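You operate a simulated robot arm through the tools that you are given. There is no shell and no other tool. Be economical: measure what you need, move in short steps, check, and stop when the job is done.

You are at the controls of a simulated robot arm. One attempt, no reset.

Task
Put things in order on the top of the grease bench. At the end: the red pin gauge (marked "NO") from the top of the grease bench stands where the white tube stood; the red padlock stands where the white fittings pot stood; the green weight (marked "0.8 kg") from the top of the grease bench is on the silver carriage plate; the white fittings pot stands where the red pin gauge stood; the white tube stands where the green weight stood; whatever was shut is shut again. Leave all else as you found it, and nothing knocked over.
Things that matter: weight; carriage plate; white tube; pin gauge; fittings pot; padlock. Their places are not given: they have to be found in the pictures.

Only the result counts: the job must be done as asked and must still hold three seconds after the hand-in. Knocking over, shifting, dropping, spilling or breaking anything else fails it.

Robot
A 6-joint arm with a two-finger parallel gripper, fixed in place. Base frame: the origin is at the foot of the arm, x ahead of it, y to its left, z up; the work surface is at about z = 84. Lengths are in cm, angles in rad, forces in N, time in s.
With the tool pointing down near the work surface it reaches from about 24 to 64 cm from the base axis. Its first joint turns from -1.152 to 1.152 rad. Payload 2.7 kg.
The tool frame sits at the grasp point between the pads (the TCP): z along the fingers, y along the line on which they close. The tips reach 2.3 cm beyond it. The gripper opens to 9.4 cm. The fingers are 3.8 cm wide and 1 cm thick; the gripper's body (5.4 by 9.6 cm) begins 3.9 cm behind the TCP.
Orientation is that of the tool frame in the base frame, as [roll, pitch, yaw] about the fixed x, y, z axes, in that order (R = Rz(yaw) Ry(pitch) Rx(roll)). With the fingers straight down and closing along the base's y, the tool's x points along the base's -x, its y along +y and its z along -z.

Tools
- The arm moves only by the tool play_rows. Its argument "plan" is a list that holds one entry, the list of rows, each a list of 7 numbers: the opening, from 0 (shut) to 1 (fully open), then the shift along the tool's x, y, z in mm, then the turn, a rotation vector about the tool's x, y, z in rad. In form: [[[grip, tx, ty, tz, ax, ay, az], ...]]. A call has 1 to 12 rows; each row shifts and turns the commanded pose from where the row before left it, along the tool's axes as they then stand. Each row takes 0.2 s and may step no farther than 5 cm and 0.15 rad from the row before; otherwise, or with a gripper value out of range, the whole call is refused. A pose out of reach is approached as far as the arm can. The call stops where the force on the tool passes 40 N (or 10 N more than at its start, if that is more) or the arm is blocked; 0.2 s more then pass. The fingers move at their own pace (about 4.5 cm/s each) and stop on an object; they squeeze with about 24 N. The grip force told is the motor's: it shows also when the fingers shut on nothing. Time passes only in rows, and 0.2 s behind the last, so rows that do not move let the fingers close. It gives the time, the measured TCP pose, the force on the tool (base axes), the opening and the grip force at its end, in the units of the frame above (readings bear some noise).
- Cameras (640 x 400 px; columns grow to the right, rows downward): "scene" is fixed at [8.57, -43.67, 141.08]; the picture's right is [0.69, -0.72, 0.00], its down [-0.38, -0.36, -0.85] and it looks along [0.62, 0.59, -0.52] (base axes); focal length 330 px, centre (320, 200). "wrist" rides on the gripper at [-3.9, 0, -4.4] in the tool frame; the picture's right is [0.00, -1.00, 0.00], its down [0.97, 0.00, -0.24] and it looks along [0.24, 0.00, 0.97] (tool axes); focal length 218 px, centre (320, 200).
- grab_frame(camera): a new picture of that camera. The clock stands still meanwhile.
- locate(camera, pixels): for up to 12 pixels [column, row] of the newest picture of that camera ("zoom" is the newest enlarged one), the place [x, y, z] in the base frame of the surface seen there, good to about 0.3 cm. The clock stands still meanwhile.
- inspect(camera, box): a new picture of the part [left, top, right, bottom] of that camera's present view, enlarged. The clock stands still meanwhile.
- close_job(): hands the job in; it is judged then, once.

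Go step by step. Measure first, check grasps and placings, and put right what went wrong. The budget is 80 turns and 34 pictures, counting those below and the enlarged ones. Unless the task says otherwise, let go and move clear before handing in, and close with one line.

The tools are called after "Call:" as name(argument=value, ...) on one line, values as JSON. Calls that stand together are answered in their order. play_rows: Moves the arm, as the interface text tells. Its arguments: {"type":"object","properties":{"plan":{"type":"array","items":{"type":"array","items":{"type":"array","items":{"type":"number"}}}}},"required":["plan"]} The other tools are called the same way: grab_frame (camera) takes a picture; locate (camera, pixels) gives the place of the surface under pixels of a picture; inspect (camera, box) takes an enlarged picture of a part of a camera's view; close_job () hands the job in.

At the start:

```text
t: 0.0
tool_pos: [37.39, 11.58, 109.17]
tool_rot: [-3.142, 0.002, -3.14]
ft_force: [0.3, 0.7, -0.8]
grip_width: 9.4
grip_force: 0.1
```

scene: 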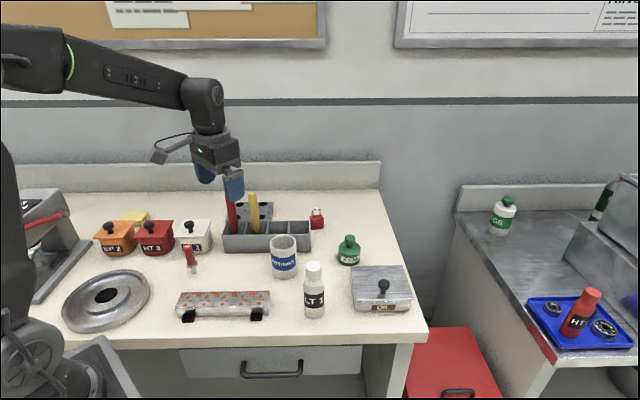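
wrist: 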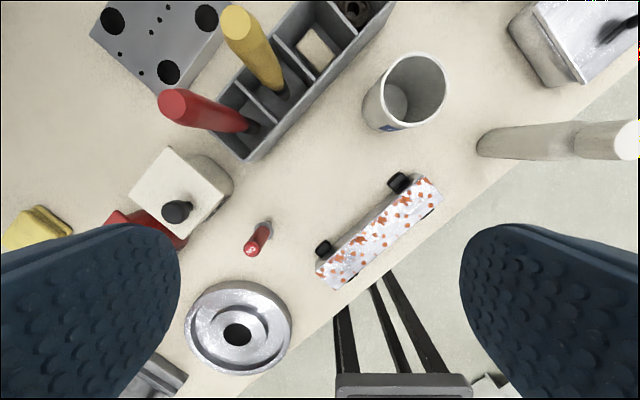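

The overview shows several candidates: a red pin near (190,258), a cup at (283,256), a white bottle at (313,290), a green object at (348,250) and a padlock at (317,218). I'll enlarge those parts before measuring.

Call:
inspect(camera="scene", box=[240, 190, 430, 330])

Call:
inspect(camera="scene", box=[60, 190, 280, 340])

```text
2.86 times, centred on (335, 260) of scene
```

zoom: 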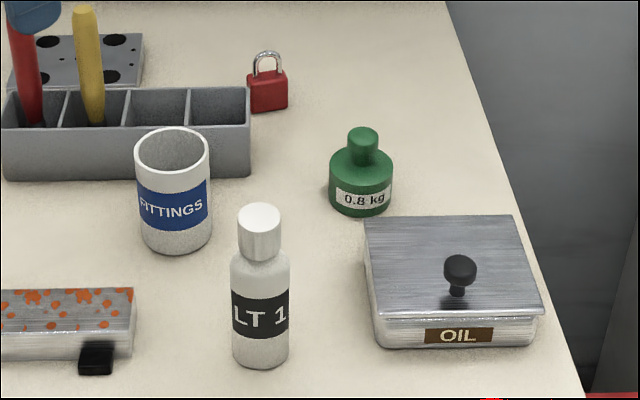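

```text
2.67 times, centred on (170, 265) of scene
```

zoom: 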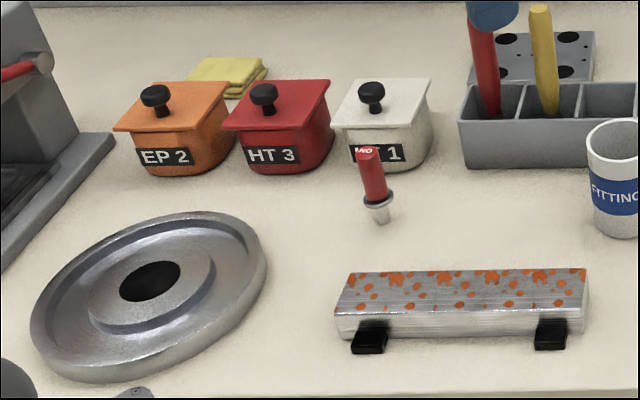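

The weight reads 0.8 kg, and the cup reads FITTINGS. The carriage plate could be the flat holed plate behind the tray, so I'll look at it and at the pieces the wrist camera sees.

Call:
inspect(camera="wrist", box=[60, 0, 400, 212])

Call:
inspect(camera="scene", box=[440, 170, 640, 370])

Call:
locate(camera="wrist", pixels=[[110, 30], [165, 40], [215, 45], [130, 60], [158, 90], [400, 90], [410, 60], [250, 250], [265, 228], [490, 145], [625, 140], [237, 300]])

Call:
locate(camera="scene", pixels=[[317, 222], [317, 209], [349, 239], [348, 258], [314, 265], [314, 310], [283, 240], [283, 274], [190, 246], [193, 270], [262, 207], [240, 215]])

```text
1.88 times, centred on (230, 106) of wrist
```

zoom: 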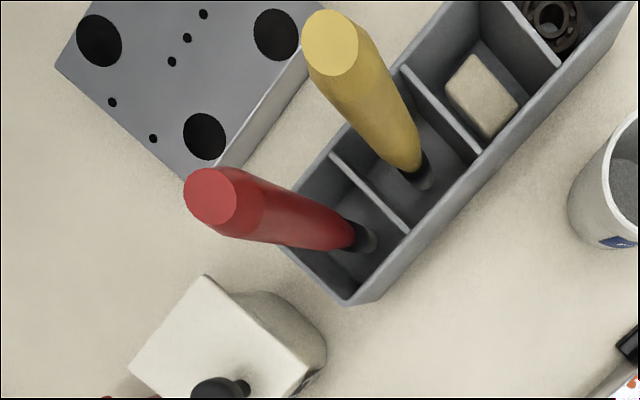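

```text
2.00 times, centred on (540, 270) of scene
```

zoom: 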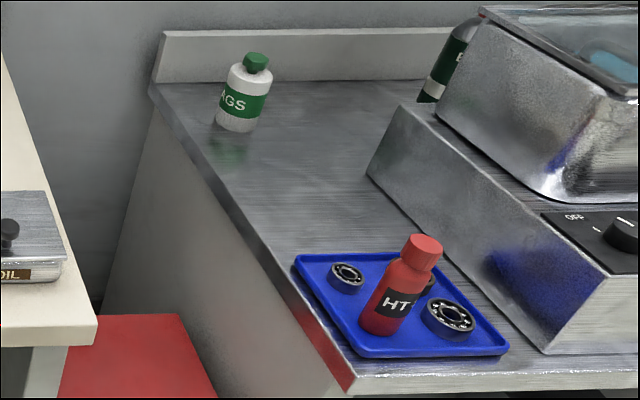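

```text
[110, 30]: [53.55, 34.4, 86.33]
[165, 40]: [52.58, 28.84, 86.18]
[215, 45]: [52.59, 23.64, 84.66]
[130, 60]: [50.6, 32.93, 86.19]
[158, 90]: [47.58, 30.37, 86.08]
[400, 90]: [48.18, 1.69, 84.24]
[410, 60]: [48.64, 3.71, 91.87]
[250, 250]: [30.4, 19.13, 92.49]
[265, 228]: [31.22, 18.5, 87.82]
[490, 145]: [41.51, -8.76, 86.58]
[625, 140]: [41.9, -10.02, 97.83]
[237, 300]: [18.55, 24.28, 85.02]
```

```text
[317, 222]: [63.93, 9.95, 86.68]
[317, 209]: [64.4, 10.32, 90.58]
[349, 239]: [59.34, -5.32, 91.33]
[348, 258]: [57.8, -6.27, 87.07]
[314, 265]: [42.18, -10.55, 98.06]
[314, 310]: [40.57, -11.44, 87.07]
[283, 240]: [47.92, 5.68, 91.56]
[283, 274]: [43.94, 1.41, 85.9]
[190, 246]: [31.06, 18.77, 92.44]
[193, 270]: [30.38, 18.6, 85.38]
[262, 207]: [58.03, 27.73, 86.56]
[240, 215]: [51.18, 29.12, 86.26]
```

The holed plate is about 2 cm thick with its top at z≈86.2, and I take it to be the carriage plate. Every item is within reach and no buffer spot is needed. I'll move above the weight for a close look first.

Call:
play_rows(plan=[[[1, -35, -30, 0, 0, 0, 0], [1, -35, -30, 0, 0, 0, 0], [1, -35, -35, 0, 0, 0, 0], [1, -35, -35, 10, 0, 0, 0], [1, -30, -30, 20, 0, 0, 0], [1, 0, 0, 0, 0, 0, 0]]])

Call:
grab_frame(camera="wrist")

```text
refused: row 4 steps farther than a row can; nothing moved
```

```text
27 pictures are left
```

wrist: 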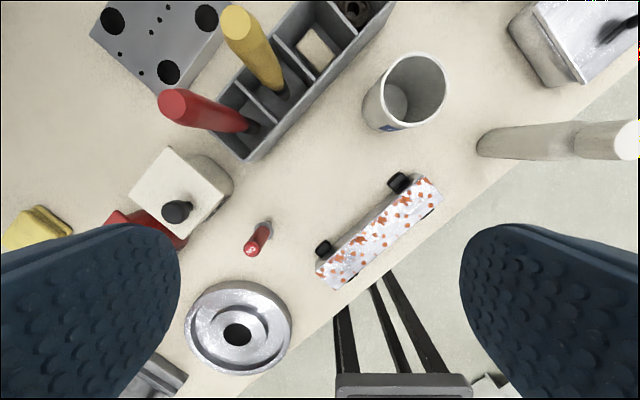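

The call was refused because one step was too long. I'll send the same path to the weight in shorter steps.

Call:
play_rows(plan=[[[1, -35, -30, 0, 0, 0, 0], [1, -35, -30, 0, 0, 0, 0], [1, -35, -32, 0, 0, 0, 0], [1, -35, -32, 10, 0, 0, 0], [1, -30, -30, 15, 0, 0, 0], [1, 0, 0, 0, 0, 0, 0]]])

Call:
grab_frame(camera="wrist")

```text
t: 1.4
tool_pos: [54.55, -3.63, 106.53]
tool_rot: [-3.141, 0.0, -3.14]
ft_force: [0.5, 0.1, 0.1]
grip_width: 9.39
grip_force: 0.0
```

```text
26 pictures are left
```

wrist: 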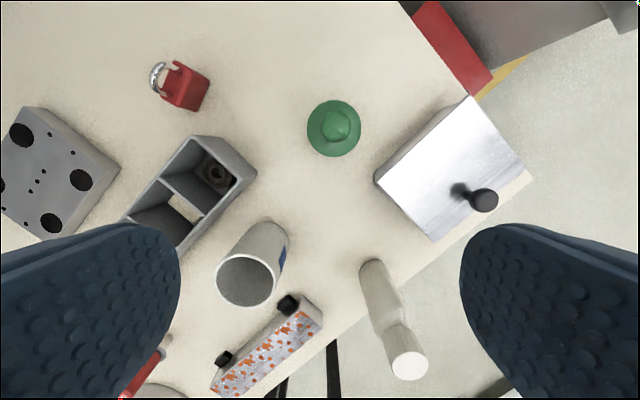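

The weight (336,128), the padlock (185,87) and the plate (50,170) are all clearly visible. I'll measure them now.

Call:
locate(camera="wrist", pixels=[[338, 124], [309, 128], [359, 128], [334, 103], [334, 154], [187, 87], [175, 75], [200, 98], [155, 72], [30, 108], [118, 170], [38, 178]])

Call:
locate(camera="wrist", pixels=[[217, 275], [278, 275], [247, 253], [247, 305], [375, 265], [408, 365], [18, 135], [80, 180], [52, 221], [207, 75], [190, 110], [165, 100]])

Call:
inspect(camera="wrist", box=[120, 30, 260, 130])

```text
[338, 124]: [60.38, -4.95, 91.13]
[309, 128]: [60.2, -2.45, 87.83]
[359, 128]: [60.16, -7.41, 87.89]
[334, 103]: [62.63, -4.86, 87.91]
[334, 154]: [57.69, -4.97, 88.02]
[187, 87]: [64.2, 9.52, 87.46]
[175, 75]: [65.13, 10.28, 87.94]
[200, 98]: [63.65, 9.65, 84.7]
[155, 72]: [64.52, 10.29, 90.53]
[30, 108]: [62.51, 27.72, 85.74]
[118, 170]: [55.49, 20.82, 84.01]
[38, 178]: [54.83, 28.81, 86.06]
```

```text
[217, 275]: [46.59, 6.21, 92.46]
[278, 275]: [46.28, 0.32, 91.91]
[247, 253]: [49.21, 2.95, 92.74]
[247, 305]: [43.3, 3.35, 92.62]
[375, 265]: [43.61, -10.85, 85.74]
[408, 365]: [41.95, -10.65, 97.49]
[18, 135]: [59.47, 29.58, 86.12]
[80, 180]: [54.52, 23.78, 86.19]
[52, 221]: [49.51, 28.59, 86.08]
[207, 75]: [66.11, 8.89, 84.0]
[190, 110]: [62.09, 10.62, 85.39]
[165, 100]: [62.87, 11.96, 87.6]
```

```text
4.00 times, centred on (190, 80) of wrist
```

zoom: 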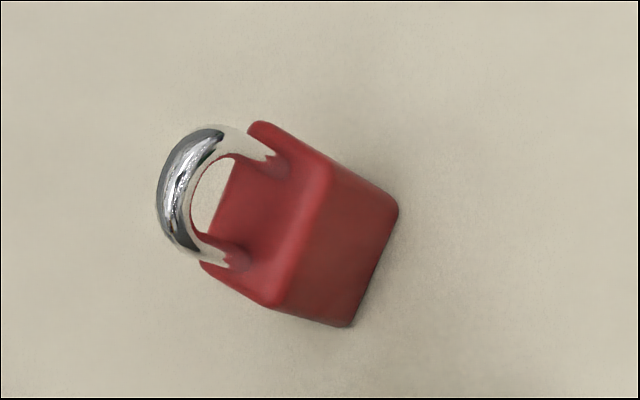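

The weight's centre is (60.2,-4.9), its body top z≈88 and its knob top ≈91.5. The plate's hole pattern puts the plate centre at (54.45,29.1). I'll move above the weight now.

Call:
play_rows(plan=[[[1, -28, -7, 30, 0, 0, 0], [1, -28, -6, 30, 0, 0, 0], [1, 0, 0, 40, 0, 0, 0], [1, 0, 0, 0, 0, 0, 0], [1, 0, 0, 0, 0, 0, 0]]])

```text
t: 2.6
tool_pos: [59.74, -4.76, 96.5]
tool_rot: [3.142, 0.002, -3.139]
ft_force: [-0.5, 0.5, 0.3]
grip_width: 9.43
grip_force: 0.0
```

I'm near z 96.5 and close to aligned. I'll descend to z≈88.2, close and lift.

Call:
play_rows(plan=[[[1, -3, 0, 30, 0, 0, 0], [1, 0, 0, 30, 0, 0, 0], [1, 0, 0, 23, 0, 0, 0], [1, 0, 0, 0, 0, 0, 0], [0.3, 0, 0, 0, 0, 0, 0], [0.3, 0, 0, 0, 0, 0, 0], [0.3, 0, 0, 0, 0, 0, 0], [0.3, 0, 0, 0, 0, 0, 0]]])

```text
t: 4.4
tool_pos: [60.16, -4.95, 88.15]
tool_rot: [3.141, 0.0, -3.141]
ft_force: [0.5, 0.4, -0.3]
grip_width: 5.56
grip_force: 24.2
```

The grip is on the body at 5.56 cm wide with 24 N. I'll lift and carry it toward the plate at z≈100.

Call:
play_rows(plan=[[[0.3, 0, 0, -30, 0, 0, 0], [0.3, 0, 0, -45, 0, 0, 0], [0.3, 0, 0, -45, 0, 0, 0], [0.3, 8, 48, 0, 0, 0, 0], [0.3, 8, 48, 0, 0, 0, 0], [0.3, 8, 48, 0, 0, 0, 0], [0.3, 8, 48, 0, 0, 0, 0], [0.3, 8, 49, 0, 0, 0, 0], [0.3, 8, 49, 0, 0, 0, 0], [0.3, 8, 49, 0, 0, 0, 0], [0.3, 0, 0, 0, 0, 0, 0], [0.3, 0, 0, 0, 0, 0, 0]]])

Call:
grab_frame(camera="scene")

Call:
grab_frame(camera="wrist")

```text
t: 7.0
tool_pos: [54.72, 29.02, 100.24]
tool_rot: [3.141, 0.0, 3.141]
ft_force: [0.2, 0.1, -7.7]
grip_width: 5.58
grip_force: 24.6
```

```text
24 pictures are left
```

scene: 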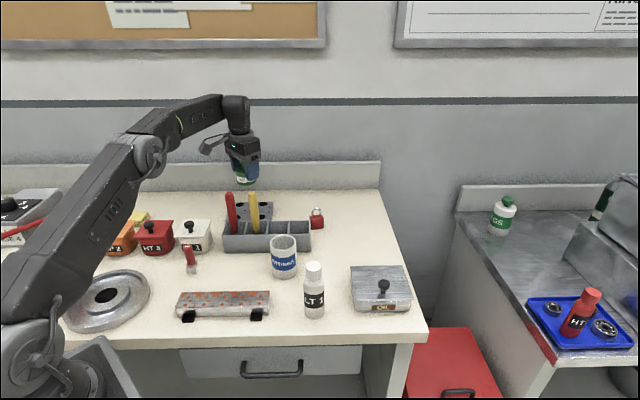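

```text
23 pictures are left
```

wrist: 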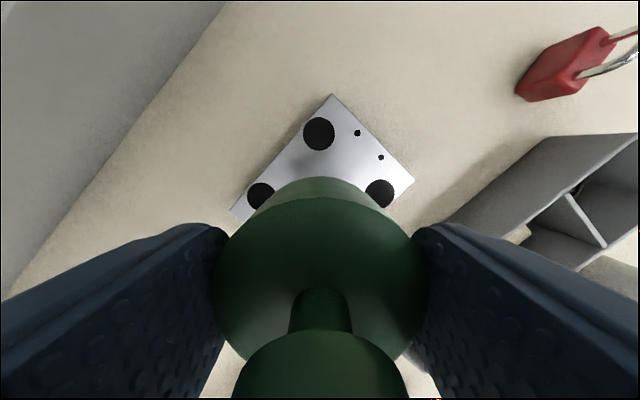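

The weight is held above the plate, and the plate's holes show at (319,133), (261,196) and (379,193). I'll check the plate centre from here.

Call:
locate(camera="wrist", pixels=[[319, 133], [261, 194], [379, 193], [332, 97], [233, 211], [412, 180]])

```text
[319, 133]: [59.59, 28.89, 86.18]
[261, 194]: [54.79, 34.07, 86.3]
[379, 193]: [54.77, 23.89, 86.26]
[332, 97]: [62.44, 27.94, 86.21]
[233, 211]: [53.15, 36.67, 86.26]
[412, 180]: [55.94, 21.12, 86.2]
```

The plate centre is about (54.65,28.9), which matches the TCP. I'll lower gently to the plate's top.

Call:
play_rows(plan=[[[0.3, 0, 0, 40, 0, 0, 0], [0.3, 0, 0, 40, 0, 0, 0], [0.3, 0, 0, 14, 0, 0, 0], [0.3, 0, 0, 3, 0, 0, 0], [0.3, 0, 0, 0, 0, 0, 0]]])

```text
t: 8.2
tool_pos: [54.77, 28.87, 90.77]
tool_rot: [-3.14, 0.001, 3.141]
ft_force: [1.7, -0.3, -7.2]
grip_width: 5.59
grip_force: 24.2
```

Call:
play_rows(plan=[[[0.3, 0, 0, 2, 0, 0, 0], [0.3, 0, 0, 1.5, 0, 0, 0], [0.3, 0, 0, 0, 0, 0, 0]]])

```text
t: 9.0
tool_pos: [54.58, 28.96, 90.47]
tool_rot: [3.14, 0.002, -3.14]
ft_force: [-0.5, 0.4, -6.7]
grip_width: 5.58
grip_force: 24.5
```

The force still reads about the weight's own load, so it isn't on the plate yet. I'll go down another millimetre or two.

Call:
play_rows(plan=[[[0.3, 0, 0, 1, 0, 0, 0], [0.3, 0, 0, 1, 0, 0, 0], [0.3, 0, 0, 0, 0, 0, 0]]])

```text
t: 9.8
tool_pos: [54.71, 28.99, 90.43]
tool_rot: [3.14, 0.003, -3.14]
ft_force: [-4.6, 1.3, 10.6]
grip_width: 5.56
grip_force: 23.7
```

It has made contact at +10 N, so the weight is on the plate. I'll release and rise straight up.

Call:
play_rows(plan=[[[0.9, 0, 0, 0, 0, 0, 0], [0.9, 0, 0, 0, 0, 0, 0], [0.9, 0, 0, 0, 0, 0, 0], [0.9, 0, 0, -40, 0, 0, 0], [0.9, 0, 0, -45, 0, 0, 0], [0.9, 0, 0, -45, 0, 0, 0], [0.9, 0, 0, 0, 0, 0, 0]]])

Call:
grab_frame(camera="wrist")

```text
t: 11.4
tool_pos: [54.62, 28.99, 103.06]
tool_rot: [3.141, 0.0, -3.14]
ft_force: [0.6, 0.6, 0.1]
grip_width: 8.46
grip_force: 0.1
```

```text
22 pictures are left
```

wrist: 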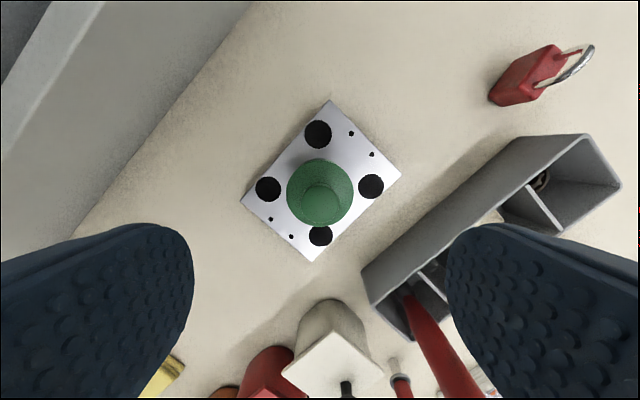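

The weight is standing on the plate between the holes. Next is the tube, with the route going around the tall handles at height.

Call:
play_rows(plan=[[[0.9, 0, -40, -25, 0, 0, 0], [0.9, 0, -45, -10, 0, 0, 0], [0.9, 0, -48, 0, 0, 0, 0], [0.9, 0, -48, 0, 0, 0, 0], [0.9, 0, -48, 0, 0, 0, 0], [0.9, 15, -45, 0, 0, 0, 0], [0.9, 25, -40, 0, 0, 0, 0], [0.9, 30, -36, 0, 0, 0, 0], [0.9, 35, -26, 0, 0, 0, 0], [0.9, 35, -20, 0, 0, 0, 0], [0.9, 26, 0, 0, 0, 0, 0], [0.9, 0, 0, 0, 0, 0, 0]]])

Call:
grab_frame(camera="wrist")

```text
t: 14.0
tool_pos: [37.7, -10.57, 106.57]
tool_rot: [3.141, 0.001, -3.14]
ft_force: [-0.4, -0.3, 0.9]
grip_width: 8.48
grip_force: 0.1
```

```text
21 pictures are left
```

wrist: 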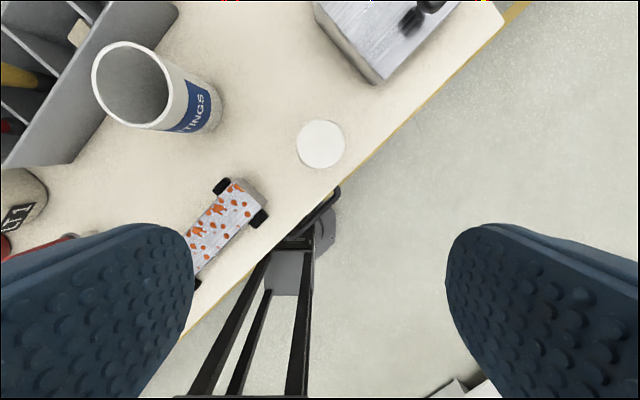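

The camera looks straight down on the tube cap at (321,144). I'll measure the cap and pot.

Call:
locate(camera="wrist", pixels=[[321, 144], [299, 144], [343, 144], [321, 122], [321, 166], [97, 80], [168, 90], [138, 44], [150, 126], [145, 105], [195, 108]])

Call:
locate(camera="scene", pixels=[[314, 272], [314, 280], [314, 285], [314, 300], [304, 300], [324, 300], [306, 272], [321, 272], [283, 238], [283, 262], [271, 262], [296, 262]])

```text
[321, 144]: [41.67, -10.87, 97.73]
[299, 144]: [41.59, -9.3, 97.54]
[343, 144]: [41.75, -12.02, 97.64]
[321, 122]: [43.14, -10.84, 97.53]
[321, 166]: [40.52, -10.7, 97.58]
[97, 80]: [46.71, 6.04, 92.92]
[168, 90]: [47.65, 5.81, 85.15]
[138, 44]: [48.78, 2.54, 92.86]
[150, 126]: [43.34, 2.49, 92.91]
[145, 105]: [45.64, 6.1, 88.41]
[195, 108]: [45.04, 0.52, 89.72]
```

```text
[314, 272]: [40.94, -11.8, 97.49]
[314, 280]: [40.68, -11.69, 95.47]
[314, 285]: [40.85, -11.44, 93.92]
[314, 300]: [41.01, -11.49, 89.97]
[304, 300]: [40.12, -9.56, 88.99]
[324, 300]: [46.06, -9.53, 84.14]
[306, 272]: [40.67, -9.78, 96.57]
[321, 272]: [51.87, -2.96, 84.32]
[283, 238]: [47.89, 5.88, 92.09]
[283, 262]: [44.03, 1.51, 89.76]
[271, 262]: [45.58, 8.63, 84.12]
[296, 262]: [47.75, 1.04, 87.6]
```

The tube's centre is (41.8,-10.7), its top is 97.65 and its body is about 3.5 cm across up to z≈94. I'll grip the upper body with the TCP at 94.3.

Call:
play_rows(plan=[[[0.9, -41, -1.5, 0, 0, 0, 0], [0.9, 0, 0, 40, 0, 0, 0], [0.9, 0, 0, 40, 0, 0, 0], [0.9, 0, 0, 38, 0, 0, 0], [0.9, 0, 0, 5, 0, 0, 0], [0.2, 0, 0, 0, 0, 0, 0], [0.2, 0, 0, 0, 0, 0, 0], [0.2, 0, 0, 0, 0, 0, 0], [0.2, 0, 0, 0, 0, 0, 0], [0.2, 0, 0, 0, 0, 0, 0]]])

```text
t: 16.2
tool_pos: [41.84, -10.78, 94.3]
tool_rot: [-3.141, 0.002, -3.141]
ft_force: [1.2, 0.1, 0.6]
grip_width: 3.21
grip_force: 23.9
```

Gripped at 3.2 cm. I'll lift 12 cm and carry it to above the weight's old place (60.2,-4.95).

Call:
play_rows(plan=[[[0.2, 0, 0, -20, 0, 0, 0], [0.2, 0, 0, -45, 0, 0, 0], [0.2, 0, 0, -45, 0, 0, 0], [0.2, -36, 20, -5, 0, 0, 0], [0.2, -37, 20, 0, 0, 0, 0], [0.2, -37, 18, 0, 0, 0, 0], [0.2, -37, 0, 0, 0, 0, 0], [0.2, -37, 0, 0, 0, 0, 0], [0.2, 0, 0, 0, 0, 0, 0], [0.2, 0, 0, 0, 0, 0, 0]]])

Call:
grab_frame(camera="scene")

```text
t: 18.4
tool_pos: [60.61, -5.25, 105.68]
tool_rot: [3.141, 0.001, -3.139]
ft_force: [0.1, 0.4, -0.5]
grip_width: 3.22
grip_force: 23.7
```

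```text
20 pictures are left
```

scene: 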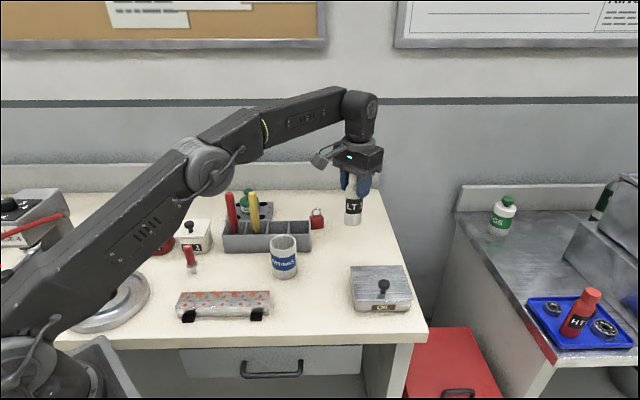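

The tube hangs upright over the place. I'll lower it to just above the bench.

Call:
play_rows(plan=[[[0.2, 0, 0, 40, 0, 0, 0], [0.2, 0, 0, 40, 0, 0, 0], [0.2, 0, 0, 30, 0, 0, 0], [0.2, 0, 0, 0, 0, 0, 0], [0.2, 0, 0, 0, 0, 0, 0]]])

```text
t: 19.6
tool_pos: [60.71, -5.02, 94.91]
tool_rot: [-3.141, 0.002, -3.138]
ft_force: [0.8, 0.4, -1.9]
grip_width: 3.22
grip_force: 24.1
```

x reads about 4 mm far. I'll pull back 3 mm and set the tube down in small steps.

Call:
play_rows(plan=[[[0.2, 3, 0, 3, 0, 0, 0], [0.2, 0, 0, 1.5, 0, 0, 0], [0.2, 0, 0, 1, 0, 0, 0], [0.2, 0, 0, 0, 0, 0, 0]]])

```text
t: 20.6
tool_pos: [60.25, -4.94, 94.42]
tool_rot: [-3.141, 0.001, -3.14]
ft_force: [0.0, 0.7, -1.1]
grip_width: 3.2
grip_force: 24.0
```

Call:
play_rows(plan=[[[0.2, 0, 0, 1, 0, 0, 0], [0.2, 0, 0, 1, 0, 0, 0], [0.2, 0, 0, 0, 0, 0, 0]]])

```text
t: 21.4
tool_pos: [60.3, -4.97, 94.19]
tool_rot: [-3.141, 0.001, -3.141]
ft_force: [-2.6, 0.2, 6.7]
grip_width: 3.2
grip_force: 23.4
```

There's contact at +7 N, so the tube is on the bench. I'll release, rise and check.

Call:
play_rows(plan=[[[0.8, 0, 0, 0, 0, 0, 0], [0.8, 0, 0, 0, 0, 0, 0], [0.8, 0, 0, 0, 0, 0, 0], [0.8, 0, 0, -40, 0, 0, 0], [0.8, 0, 0, -45, 0, 0, 0], [0.8, 0, 0, -40, 0, 0, 0], [0.8, 30, 25, 0, 0, 0, 0], [0.8, 30, 0, 0, 0, 0, 0], [0.8, 0, 0, 0, 0, 0, 0]]])

Call:
grab_frame(camera="wrist")

```text
t: 23.4
tool_pos: [54.53, -2.56, 106.82]
tool_rot: [3.141, 0.003, -3.139]
ft_force: [0.1, -0.9, -0.2]
grip_width: 7.48
grip_force: 0.1
```

```text
19 pictures are left
```

wrist: 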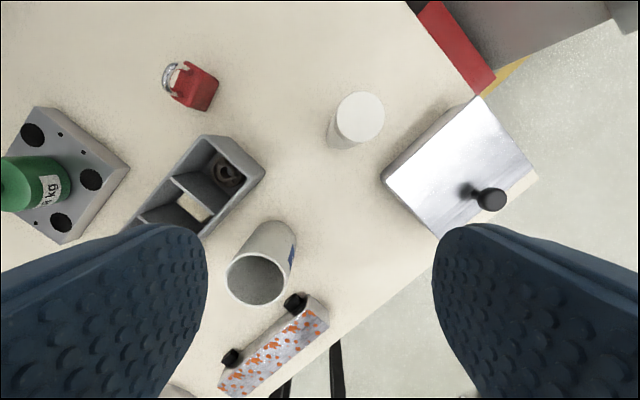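

The tube stands upright. I'll go above the pin gauge and look straight down on it.

Call:
play_rows(plan=[[[0.8, 34, 26.6, 0, 0, 0, 0], [0.8, 34, 26.6, 0, 0, 0, 0], [0.8, 34, 26.6, 0, 0, 0, 0], [0.8, 34, 26.6, 0, 0, 0, 0], [0.8, 34, 26.6, 0, 0, 0, 0], [0.8, 34, 26.6, 0, 0, 0, 0], [0.8, 34, 26.6, 0, 0, 0, 0], [0.8, 34, 26.6, 20, 0, 0, 0], [0.8, 0, 0, 30, 0, 0, 0], [0.8, 0, 0, 0, 0, 0, 0]]])

Call:
grab_frame(camera="wrist")

```text
t: 25.6
tool_pos: [27.04, 18.75, 101.59]
tool_rot: [3.14, 0.001, 3.141]
ft_force: [0.7, -0.2, 0.1]
grip_width: 7.51
grip_force: 0.1
```

```text
18 pictures are left
```

wrist: 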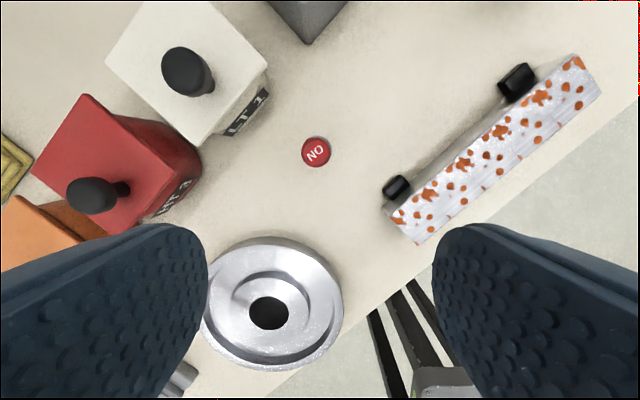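

The pin head "NO" is at (316,151). I'll measure it and its nearest neighbours, since the pot goes here later.

Call:
locate(camera="wrist", pixels=[[316, 151], [303, 151], [330, 151], [316, 138], [316, 165], [268, 75], [213, 145], [265, 100], [232, 135], [398, 185], [392, 215], [275, 242]])

Call:
locate(camera="scene", pixels=[[190, 247], [191, 255], [192, 260], [193, 264], [193, 270], [193, 273], [194, 235]])

Call:
inspect(camera="scene", box=[150, 210, 240, 290])

```text
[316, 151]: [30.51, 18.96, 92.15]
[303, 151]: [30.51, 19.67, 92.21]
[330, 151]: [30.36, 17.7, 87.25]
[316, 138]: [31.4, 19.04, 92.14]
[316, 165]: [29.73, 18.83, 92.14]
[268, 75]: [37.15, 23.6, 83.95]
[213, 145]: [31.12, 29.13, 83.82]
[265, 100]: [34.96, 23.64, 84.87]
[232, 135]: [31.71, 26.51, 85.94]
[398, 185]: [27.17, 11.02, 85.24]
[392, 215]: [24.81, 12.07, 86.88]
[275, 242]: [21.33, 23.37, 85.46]
```

```text
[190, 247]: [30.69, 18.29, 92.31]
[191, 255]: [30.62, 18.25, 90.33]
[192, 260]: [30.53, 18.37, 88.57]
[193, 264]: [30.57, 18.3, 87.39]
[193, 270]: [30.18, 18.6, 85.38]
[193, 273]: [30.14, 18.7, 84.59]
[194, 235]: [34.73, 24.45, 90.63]
```

```text
5.00 times, centred on (195, 250) of scene
```

zoom: 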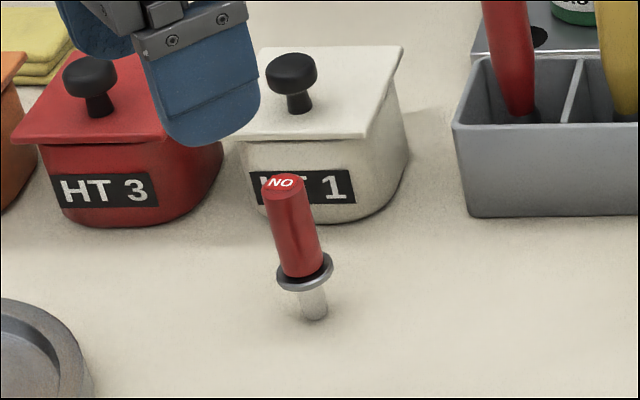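

The pin stands vertical at (30.55,18.95). Its handle spans z 87.6–92.2. I'll descend centred with a moderate opening and grip the handle.

Call:
play_rows(plan=[[[0.5, -35.5, 2, 0, 0, 0, 0], [0.5, 0, 0, 30, 0, 0, 0], [0.5, 0, 0, 0, 0, 0, 0], [0.5, 0, 0, 40, 0, 0, 0], [0.5, 0, 0, 42, 0, 0, 0], [0.5, 0, 0, 0, 0, 0, 0], [0.05, 0, 0, 0, 0, 0, 0], [0.05, 0, 0, 0, 0, 0, 0], [0.05, 0, 0, 0, 0, 0, 0], [0.05, 0, 0, 0, 0, 0, 0]]])

Call:
inspect(camera="scene", box=[150, 210, 240, 290])

```text
t: 27.8
tool_pos: [30.56, 18.65, 90.49]
tool_rot: [-3.14, 0.001, -3.139]
ft_force: [0.2, 0.2, 0.8]
grip_width: 1.82
grip_force: 23.7
```

```text
5.00 times, centred on (195, 250) of scene
```

zoom: 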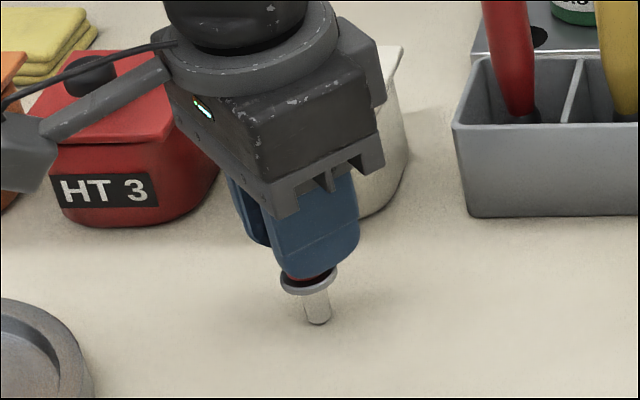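

The pin is gripped upright at 1.82 cm. I'll lift and carry it to the tube's old place (41.8,-10.7).

Call:
play_rows(plan=[[[0.05, 0, 0, -20, 0, 0, 0], [0.05, 0, 0, -45, 0, 0, 0], [0.05, 0, 0, -45, 0, 0, 0], [0.05, -14, -37, 0, 0, 0, 0], [0.05, -14, -37, 0, 0, 0, 0], [0.05, -14, -37, 0, 0, 0, 0], [0.05, -14, -37, 0, 0, 0, 0], [0.05, -14, -37, 0, 0, 0, 0], [0.05, -14, -37, 0, 0, 0, 0], [0.05, -14, -37, 0, 0, 0, 0], [0.05, -14, -37, 0, 0, 0, 0], [0.05, 0, 0, 0, 0, 0, 0]]])

Call:
play_rows(plan=[[[0.05, 0, 0, 40, 0, 0, 0], [0.05, 0, 0, 40, 0, 0, 0], [0.05, 0, 0, 22, 0, 0, 0], [0.05, 0, 0, 0, 0, 0, 0], [0.05, 0, 0, 0, 0, 0, 0]]])

```text
t: 30.4
tool_pos: [41.97, -10.94, 101.31]
tool_rot: [-3.14, 0.003, -3.139]
ft_force: [0.2, -0.2, -1.1]
grip_width: 1.81
grip_force: 24.0
```

```text
t: 31.6
tool_pos: [41.62, -10.8, 91.28]
tool_rot: [3.142, 0.003, -3.14]
ft_force: [-0.9, -0.1, -0.7]
grip_width: 1.84
grip_force: 23.7
```

Now at z 91.28, about 8 mm above the set-down height. I'll lower in small steps.

Call:
play_rows(plan=[[[0.05, 0, 1, 4, 0, 0, 0], [0.05, 0, 0, 2, 0, 0, 0], [0.05, 0, 0, 1, 0, 0, 0], [0.05, 0, 0, 0, 0, 0, 0]]])

```text
t: 32.6
tool_pos: [41.78, -10.64, 90.49]
tool_rot: [3.141, 0.001, -3.139]
ft_force: [-0.1, 0.3, -1.0]
grip_width: 1.81
grip_force: 24.5
```

Call:
play_rows(plan=[[[0.05, 0, 0, 1, 0, 0, 0], [0.05, 0, 0, 1, 0, 0, 0], [0.05, 0, 0, 0, 0, 0, 0]]])

```text
t: 33.4
tool_pos: [41.91, -10.57, 90.41]
tool_rot: [3.141, 0.0, -3.139]
ft_force: [-4.6, -0.9, 12.1]
grip_width: 1.78
grip_force: 23.7
```

It's touching at 12 N. I'll ease up a hair, open gradually, rise and check.

Call:
play_rows(plan=[[[0.05, 0, 0, -0.7, 0, 0, 0], [0.25, 0, 0, 0, 0, 0, 0], [0.4, 0, 0, 0, 0, 0, 0], [0.6, 0, 0, 0, 0, 0, 0], [0.6, 0, 0, 0, 0, 0, 0], [0.6, 0, 0, -40, 0, 0, 0], [0.6, 0, 0, -45, 0, 0, 0], [0.8, 0, 0, -45, 0, 0, 0], [0.8, 0, 45, 0, 0, 0, 0], [0.8, 0, 45, 0, 0, 0, 0], [0.8, 0, 45, 0, 0, 0, 0], [0.8, 0, 0, 0, 0, 0, 0]]])

Call:
grab_frame(camera="wrist")

Call:
grab_frame(camera="scene")

```text
t: 36.0
tool_pos: [41.86, 3.19, 103.6]
tool_rot: [-3.14, 0.002, 3.14]
ft_force: [0.4, -0.8, 0.4]
grip_width: 7.48
grip_force: 0.1
```

```text
15 pictures are left
```

wrist: 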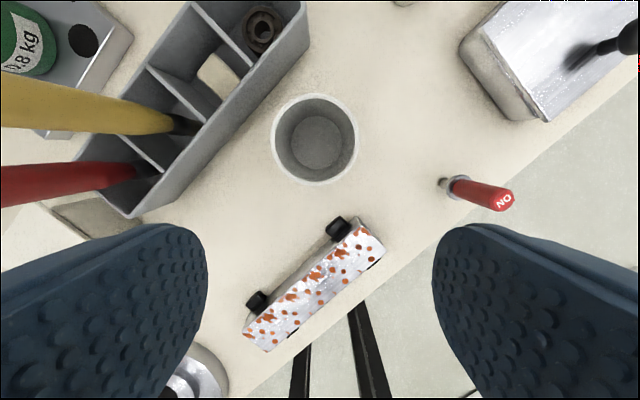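

```text
14 pictures are left
```

scene: 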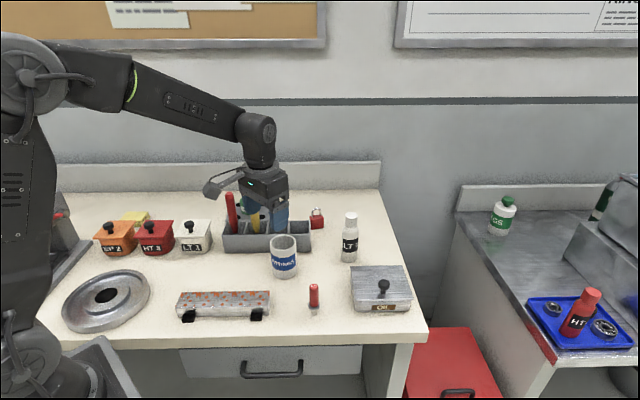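

The pin stands in the tube's place, and the empty pot is just below the camera. I'll measure its rim.

Call:
locate(camera="wrist", pixels=[[273, 138], [355, 138], [315, 96], [315, 184], [287, 108], [343, 168], [315, 140], [440, 183], [503, 202]])

```text
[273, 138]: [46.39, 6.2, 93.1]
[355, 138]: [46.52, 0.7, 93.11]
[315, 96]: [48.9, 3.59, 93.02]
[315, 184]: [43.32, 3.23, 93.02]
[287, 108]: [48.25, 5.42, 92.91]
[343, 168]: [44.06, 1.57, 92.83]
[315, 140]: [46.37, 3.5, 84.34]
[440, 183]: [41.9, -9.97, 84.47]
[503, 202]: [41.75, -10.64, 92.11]
```

The pot's centre is (46.15,3.45), its rim z is 93.0 and its diameter about 5.9 cm. I'll open fully, descend and grip.

Call:
play_rows(plan=[[[1, -43, 2.5, 0, 0, 0, 0], [1, 0, 0, 30, 0, 0, 0], [1, 0, 0, 30, 0, 0, 0], [1, 0, 0, 0, 0, 0, 0], [1, 0, 0, 40, 0, 0, 0], [1, 0, 0, 34, 0, 0, 0], [1, 0, 0, 0, 0, 0, 0], [0.5, 0, 0, 0, 0, 0, 0], [0.5, 0, 0, 0, 0, 0, 0], [0.5, 0, 0, 0, 0, 0, 0], [0.5, 0, 0, 0, 0, 0, 0]]])

```text
t: 38.4
tool_pos: [46.04, 3.43, 90.07]
tool_rot: [-3.141, 0.002, -3.14]
ft_force: [1.0, 0.3, 0.3]
grip_width: 5.92
grip_force: 23.9
```

Gripped at 5.92 cm. I'll lift and carry it to the pin's old place.

Call:
play_rows(plan=[[[0.5, 0, 0, -20, 0, 0, 0], [0.5, 0, 0, -40, 0, 0, 0], [0.5, 0, 0, -40, 0, 0, 0], [0.5, 26, 26, 0, 0, 0, 0], [0.5, 26, 26, 0, 0, 0, 0], [0.5, 26, 26, 0, 0, 0, 0], [0.5, 26, 26, 0, 0, 0, 0], [0.5, 26, 26, 0, 0, 0, 0], [0.5, 25, 25, 0, 0, 0, 0], [0.5, 0, 0, 0, 0, 0, 0], [0.5, 0, 0, 0, 0, 0, 0]]])

Call:
play_rows(plan=[[[0.5, 0, 0, 30, 0, 0, 0], [0.5, 0, 0, 40, 0, 0, 0], [0.5, 0, 0, 22, 0, 0, 0], [0.5, 0, 0, 0, 0, 0, 0], [0.5, 0, 0, 0, 0, 0, 0]]])

```text
t: 40.8
tool_pos: [30.86, 18.58, 100.07]
tool_rot: [-3.142, 0.003, 3.141]
ft_force: [-0.6, 0.9, -1.1]
grip_width: 5.94
grip_force: 23.5
```

```text
t: 42.0
tool_pos: [30.9, 18.72, 90.79]
tool_rot: [3.14, 0.002, -3.141]
ft_force: [0.4, 0.1, -1.1]
grip_width: 5.92
grip_force: 23.6
```

Readings put me at about (30.85,18.7). I'll trim by a few millimetres and lower gently.

Call:
play_rows(plan=[[[0.5, 2.5, 1.5, 3, 0, 0, 0], [0.5, 0, 0, 2, 0, 0, 0], [0.5, 0, 0, 1, 0, 0, 0], [0.5, 0, 0, 0, 0, 0, 0]]])

```text
t: 43.0
tool_pos: [30.57, 18.88, 90.23]
tool_rot: [3.14, 0.002, -3.139]
ft_force: [-0.1, -0.1, -0.2]
grip_width: 5.89
grip_force: 23.9
```

Call:
play_rows(plan=[[[0.5, 0, 0, 1, 0, 0, 0], [0.5, 0, 0, 1, 0, 0, 0], [0.5, 0, 0, 0, 0, 0, 0]]])

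```text
t: 43.8
tool_pos: [30.55, 18.84, 90.05]
tool_rot: [3.139, 0.005, -3.14]
ft_force: [-2.3, 1.1, 16.1]
grip_width: 5.89
grip_force: 24.1
```

It's touching at 16 N. I'll release, rise and route around the handles toward the padlock.

Call:
play_rows(plan=[[[0.65, 0, 0, -0.7, 0, 0, 0], [0.8, 0, 0, 0, 0, 0, 0], [0.8, 0, 0, 0, 0, 0, 0], [0.8, 0, 0, -35, 0, 0, 0], [0.8, 0, 0, -45, 0, 0, 0], [0.8, 0, 0, -45, 0, 0, 0], [0.8, 0, 0, -25, 0, 0, 0], [0.8, -29, -37, 0, 0, 0, 0], [0.8, -29, -37, 0, 0, 0, 0], [0.8, -29, -37, 0, 0, 0, 0], [0.8, -29, -37, 0, 0, 0, 0], [0.8, 0, 0, 0, 0, 0, 0]]])

Call:
play_rows(plan=[[[0.8, -40, 10, 0, 0, 0, 0], [0.8, -40, 10, 0, 0, 0, 0], [0.8, -40, 10, 0, 0, 0, 0], [0.8, -35, 12, 0, 0, 0, 0], [0.8, 0, 0, 0, 0, 0, 0.135], [0.8, 0, 0, 0, 0, 0, 0.135], [0.8, 0, 0, 0, 0, 0, 0.135], [0.8, 0, 0, 0, 0, 0, 0.136], [0.8, 0, 0, 30, 0, 0, 0], [0.8, 0, 0, 0, 0, 0, 0]]])

Call:
grab_frame(camera="wrist")

Call:
grab_frame(camera="scene")

```text
t: 46.4
tool_pos: [41.52, 3.54, 104.8]
tool_rot: [-3.141, 0.003, -3.141]
ft_force: [0.2, -0.4, 0.9]
grip_width: 7.53
grip_force: 0.0
```

```text
t: 48.6
tool_pos: [57.37, 8.22, 102.05]
tool_rot: [3.14, -0.001, 2.598]
ft_force: [-0.2, 0.5, -0.4]
grip_width: 7.54
grip_force: 0.0
```

```text
13 pictures are left
```

wrist: 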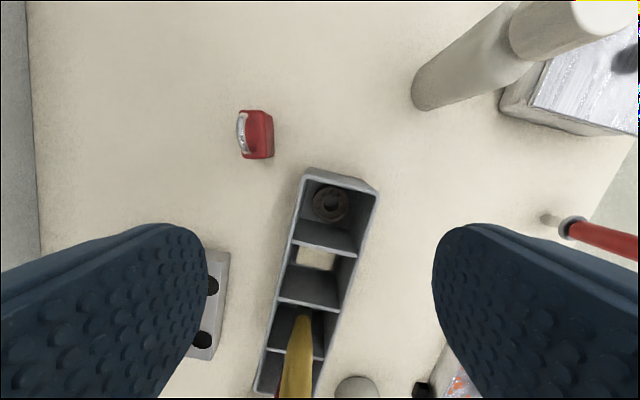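

```text
12 pictures are left
```

scene: 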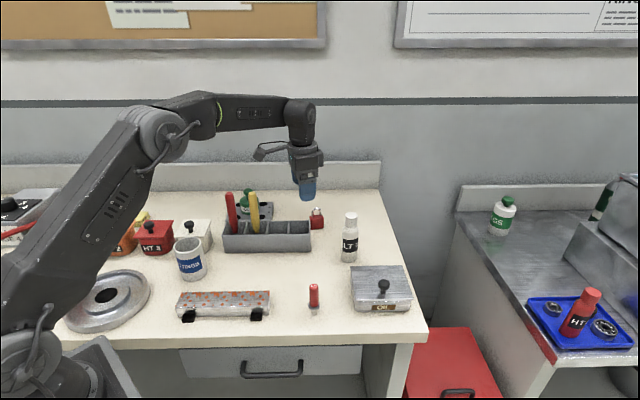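

The padlock is well aligned with the gripper's axes, with its body at (259,133) and its shackle at (243,135). I'll enlarge and measure it.

Call:
inspect(camera="wrist", box=[210, 95, 306, 155])

Call:
locate(camera="wrist", pixels=[[260, 113], [262, 157], [251, 135], [265, 135], [273, 135], [243, 135], [247, 112], [249, 158]])

```text
6.67 times, centred on (258, 125) of wrist
```

zoom: 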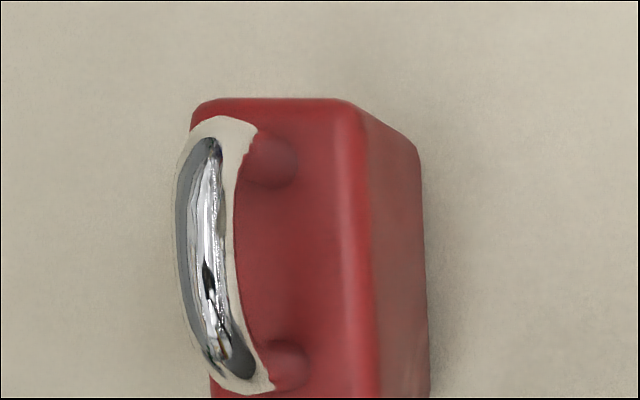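

```text
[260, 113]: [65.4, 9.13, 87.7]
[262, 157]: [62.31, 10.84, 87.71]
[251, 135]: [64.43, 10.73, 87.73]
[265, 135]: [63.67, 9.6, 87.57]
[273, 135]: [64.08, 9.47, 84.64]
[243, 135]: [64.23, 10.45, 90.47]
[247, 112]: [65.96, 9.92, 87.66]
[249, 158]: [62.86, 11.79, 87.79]
```

The padlock's centre is (64.1,10.3), its body top is 87.7 and its shackle top about 91. I'll move above it and see whether the reach holds with the fingers vertical.

Call:
play_rows(plan=[[[0.8, -23, 26, 20, 0, 0, 0], [0.8, -24, 26.5, 30, 0, 0, 0], [0.8, 0, 0, 28, 0, 0, 0], [0.8, 0, 0, 0, 0, 0, 0], [0.8, 0, 0, 0, 0, 0, 0]]])

```text
t: 49.8
tool_pos: [62.93, 10.1, 94.8]
tool_rot: [3.14, -0.002, 2.603]
ft_force: [-0.4, 0.1, -0.1]
grip_width: 7.51
grip_force: 0.1
out of reach, approached as far as the arm can: row 2
```

Vertical reach stops about 1 cm short at (62.9,10.1). I'll tilt the fingers 0.2 rad outward within the padlock's own plane, then re-read.

Call:
play_rows(plan=[[[0.8, 0, 0, 0, 0, -0.1, 0], [0.8, 0, 0, 0, 0, -0.1, 0], [0.8, 0, 0, 0, 0, 0, 0], [0.8, 0, 0, 0, 0, 0, 0]]])

```text
t: 50.8
tool_pos: [62.96, 10.17, 94.75]
tool_rot: [3.14, 0.201, 2.602]
ft_force: [0.6, -0.2, 0.1]
grip_width: 7.52
grip_force: 0.1
```

The tilt is achieved with position unchanged. I'll apply the remaining lateral shift, then check.

Call:
play_rows(plan=[[[0.8, -8.9, 7, 1.8, 0, 0, 0], [0.8, 0, 0, 0, 0, 0, 0], [0.8, 0, 0, 0, 0, 0, 0]]])

Call:
inspect(camera="scene", box=[267, 150, 367, 250])

```text
t: 51.6
tool_pos: [64.15, 10.2, 94.82]
tool_rot: [3.14, 0.201, 2.6]
ft_force: [0.1, 0.6, -0.5]
grip_width: 7.54
grip_force: 0.1
```

```text
4.00 times, centred on (317, 200) of scene
```

zoom: 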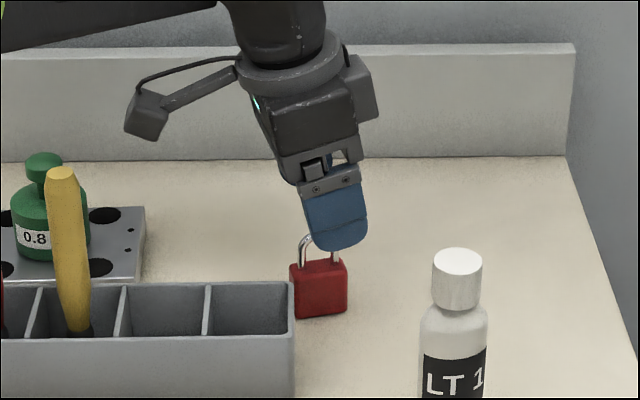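

The padlock is below the fingers, but the tray's corner is close, so I'll narrow the opening before descending vertically.

Call:
play_rows(plan=[[[0.5, 0, 0, 0, 0, 0, 0], [0.5, 0, 0, 0, 0, 0, 0], [0.5, 4.4, 0, 21.6, 0, 0, 0], [0.5, 4.4, 0, 21.6, 0, 0, 0], [0.5, 4.4, 0, 21.6, 0, 0, 0], [0.5, 0, 0, 0, 0, 0, 0], [0.5, 0, 0, 0, 0, 0, 0]]])

Call:
inspect(camera="scene", box=[267, 150, 367, 250])

```text
t: 53.2
tool_pos: [64.2, 10.2, 87.9]
tool_rot: [3.139, 0.201, 2.602]
ft_force: [0.6, 0.5, 0.7]
grip_width: 4.69
grip_force: 0.1
```

```text
4.00 times, centred on (317, 200) of scene
```

zoom: 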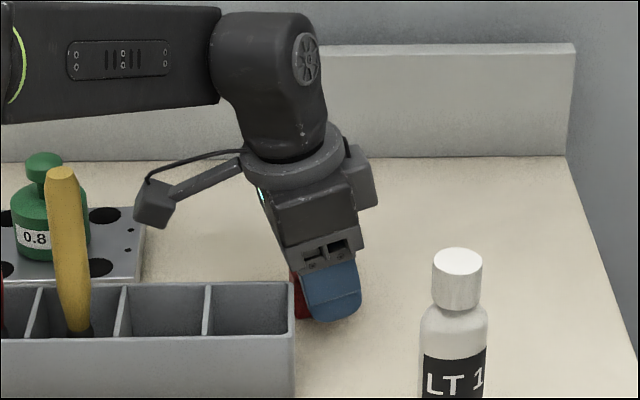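

The front finger is clear of the tray and in front of the body. I'll close the gripper.

Call:
play_rows(plan=[[[0.05, 0, 0, 0, 0, 0, 0], [0.05, 0, 0, 0, 0, 0, 0], [0.05, 0, 0, 0, 0, 0, 0], [0.05, 0, 0, 0, 0, 0, 0], [0.05, 0, 0, 0, 0, 0, 0]]])

```text
t: 54.4
tool_pos: [64.13, 10.13, 88.02]
tool_rot: [3.141, 0.199, 2.603]
ft_force: [-0.3, -0.8, 1.1]
grip_width: 2.15
grip_force: 24.0
```

The padlock is gripped at 2.15 cm. I'll lift straight up keeping the tilt, so it stays upright, then carry it to the pot's old place (46.15,3.45).

Call:
play_rows(plan=[[[0.05, -4, 0, -20, 0, 0, 0], [0.05, -4.4, 0, -21.6, 0, 0, 0], [0.05, -4.4, 0, -21.6, 0, 0, 0], [0.05, 23.3, -30.1, -4.7, 0, 0, 0], [0.05, 23.3, -30.1, -4.7, 0, 0, 0], [0.05, 23.3, -30.1, -4.7, 0, 0, 0], [0.05, 23.3, -30.1, -4.7, 0, 0, 0], [0.05, 23.3, -30.1, -4.7, 0, 0, 0], [0.05, 0, 0, 0, 0, 0, 0], [0.05, 0, 0, 0, 0, 0, 0]]])

Call:
grab_frame(camera="scene")

```text
t: 56.6
tool_pos: [46.1, 3.57, 94.23]
tool_rot: [3.141, 0.202, 2.599]
ft_force: [0.0, 0.0, -1.7]
grip_width: 2.16
grip_force: 24.0
```

```text
8 pictures are left
```

scene: 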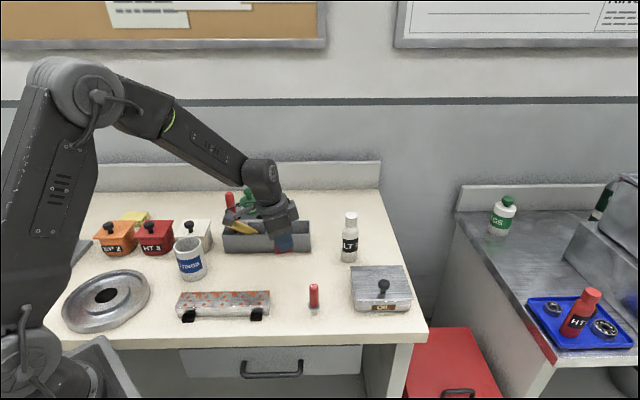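

The yellow handle near (215,228) looks odd beside the gripper. I'll enlarge it before moving on.

Call:
inspect(camera="scene", box=[200, 170, 330, 270])

```text
4.00 times, centred on (265, 220) of scene
```

zoom: 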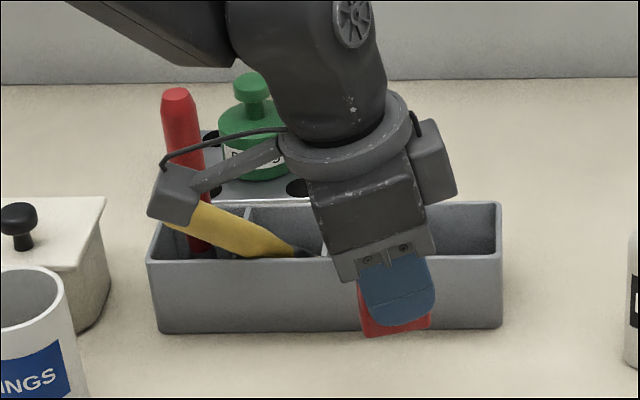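

While I carried the padlock, the camera arm on the wrist pushed the yellow handle over to one side in the tray. Before placing the padlock I'll raise straight up to clear it, then see how the handle settles.

Call:
play_rows(plan=[[[0.05, -2, 0, -10, 0, 0, 0], [0.05, -4, 0, -20, 0, 0, 0], [0.05, -8, 0, -39, 0, 0, 0], [0.05, -8, 0, -39, 0, 0, 0], [0.05, 0, -45, 0, 0, 0, 0], [0.05, 0, -45, 0, 0, 0, 0], [0.05, 0, 0, 0, 0, 0, 0]]])

Call:
inspect(camera="scene", box=[200, 170, 330, 270])

```text
t: 58.2
tool_pos: [41.63, -4.53, 105.5]
tool_rot: [3.14, 0.201, 2.603]
ft_force: [-0.4, -0.1, -0.3]
grip_width: 2.17
grip_force: 23.8
```

```text
4.00 times, centred on (265, 220) of scene
```

zoom: 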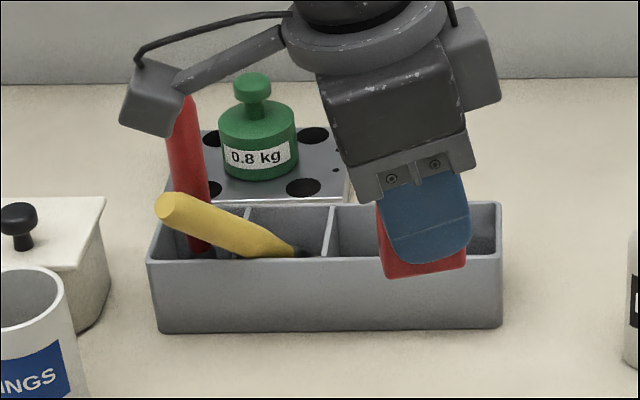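

The yellow handle leans left in its compartment and I'll have to stand it up again. First I'll set down the padlock, approaching from the front side, which stays clear of the tray.

Call:
play_rows(plan=[[[0.05, 2.3, 45, 0, 0, 0, 0], [0.05, 0, 46.7, 0, 0, 0, 0], [0.05, 8.6, 0, 42.4, 0, 0, 0], [0.05, 8.6, 0, 42.4, 0, 0, 0], [0.05, 8.6, 0, 42.4, 0, 0, 0], [0.05, 7, 0, 34, 0, 0, 0], [0.05, 0, 0, 0, 0, 0, 0], [0.05, 0, 0, 0, 0, 0, 0]]])

```text
t: 60.0
tool_pos: [46.3, 3.73, 88.83]
tool_rot: [3.14, 0.2, 2.603]
ft_force: [-0.4, 0.2, -0.9]
grip_width: 2.15
grip_force: 23.7
```

I'll trim about 2 mm and lower slowly.

Call:
play_rows(plan=[[[0.05, 0.8, -2, 4, 0, 0, 0], [0.05, 0.4, 0, 2, 0, 0, 0], [0.05, 0.2, 0, 1, 0, 0, 0], [0.05, 0, 0, 0, 0, 0, 0]]])

```text
t: 61.0
tool_pos: [46.14, 3.41, 88.12]
tool_rot: [3.14, 0.2, 2.605]
ft_force: [0.1, -1.1, -0.5]
grip_width: 2.15
grip_force: 24.2
```

Call:
play_rows(plan=[[[0.05, 0.2, 0, 1, 0, 0, 0], [0.05, 0.2, 0, 1, 0, 0, 0], [0.05, 0, 0, 0, 0, 0, 0]]])

```text
t: 61.8
tool_pos: [46.02, 3.53, 88.06]
tool_rot: [3.139, 0.202, 2.602]
ft_force: [-0.7, 0.0, -0.2]
grip_width: 2.16
grip_force: 24.1
```

Call:
play_rows(plan=[[[0.05, 0.2, 0, 1, 0, 0, 0], [0.05, 0.2, 0, 0.8, 0, 0, 0], [0.05, 0, 0, 0, 0, 0, 0]]])

```text
t: 62.6
tool_pos: [46.13, 3.54, 87.83]
tool_rot: [3.138, 0.201, 2.6]
ft_force: [-4.7, -1.6, 19.4]
grip_width: 2.18
grip_force: 23.7
```

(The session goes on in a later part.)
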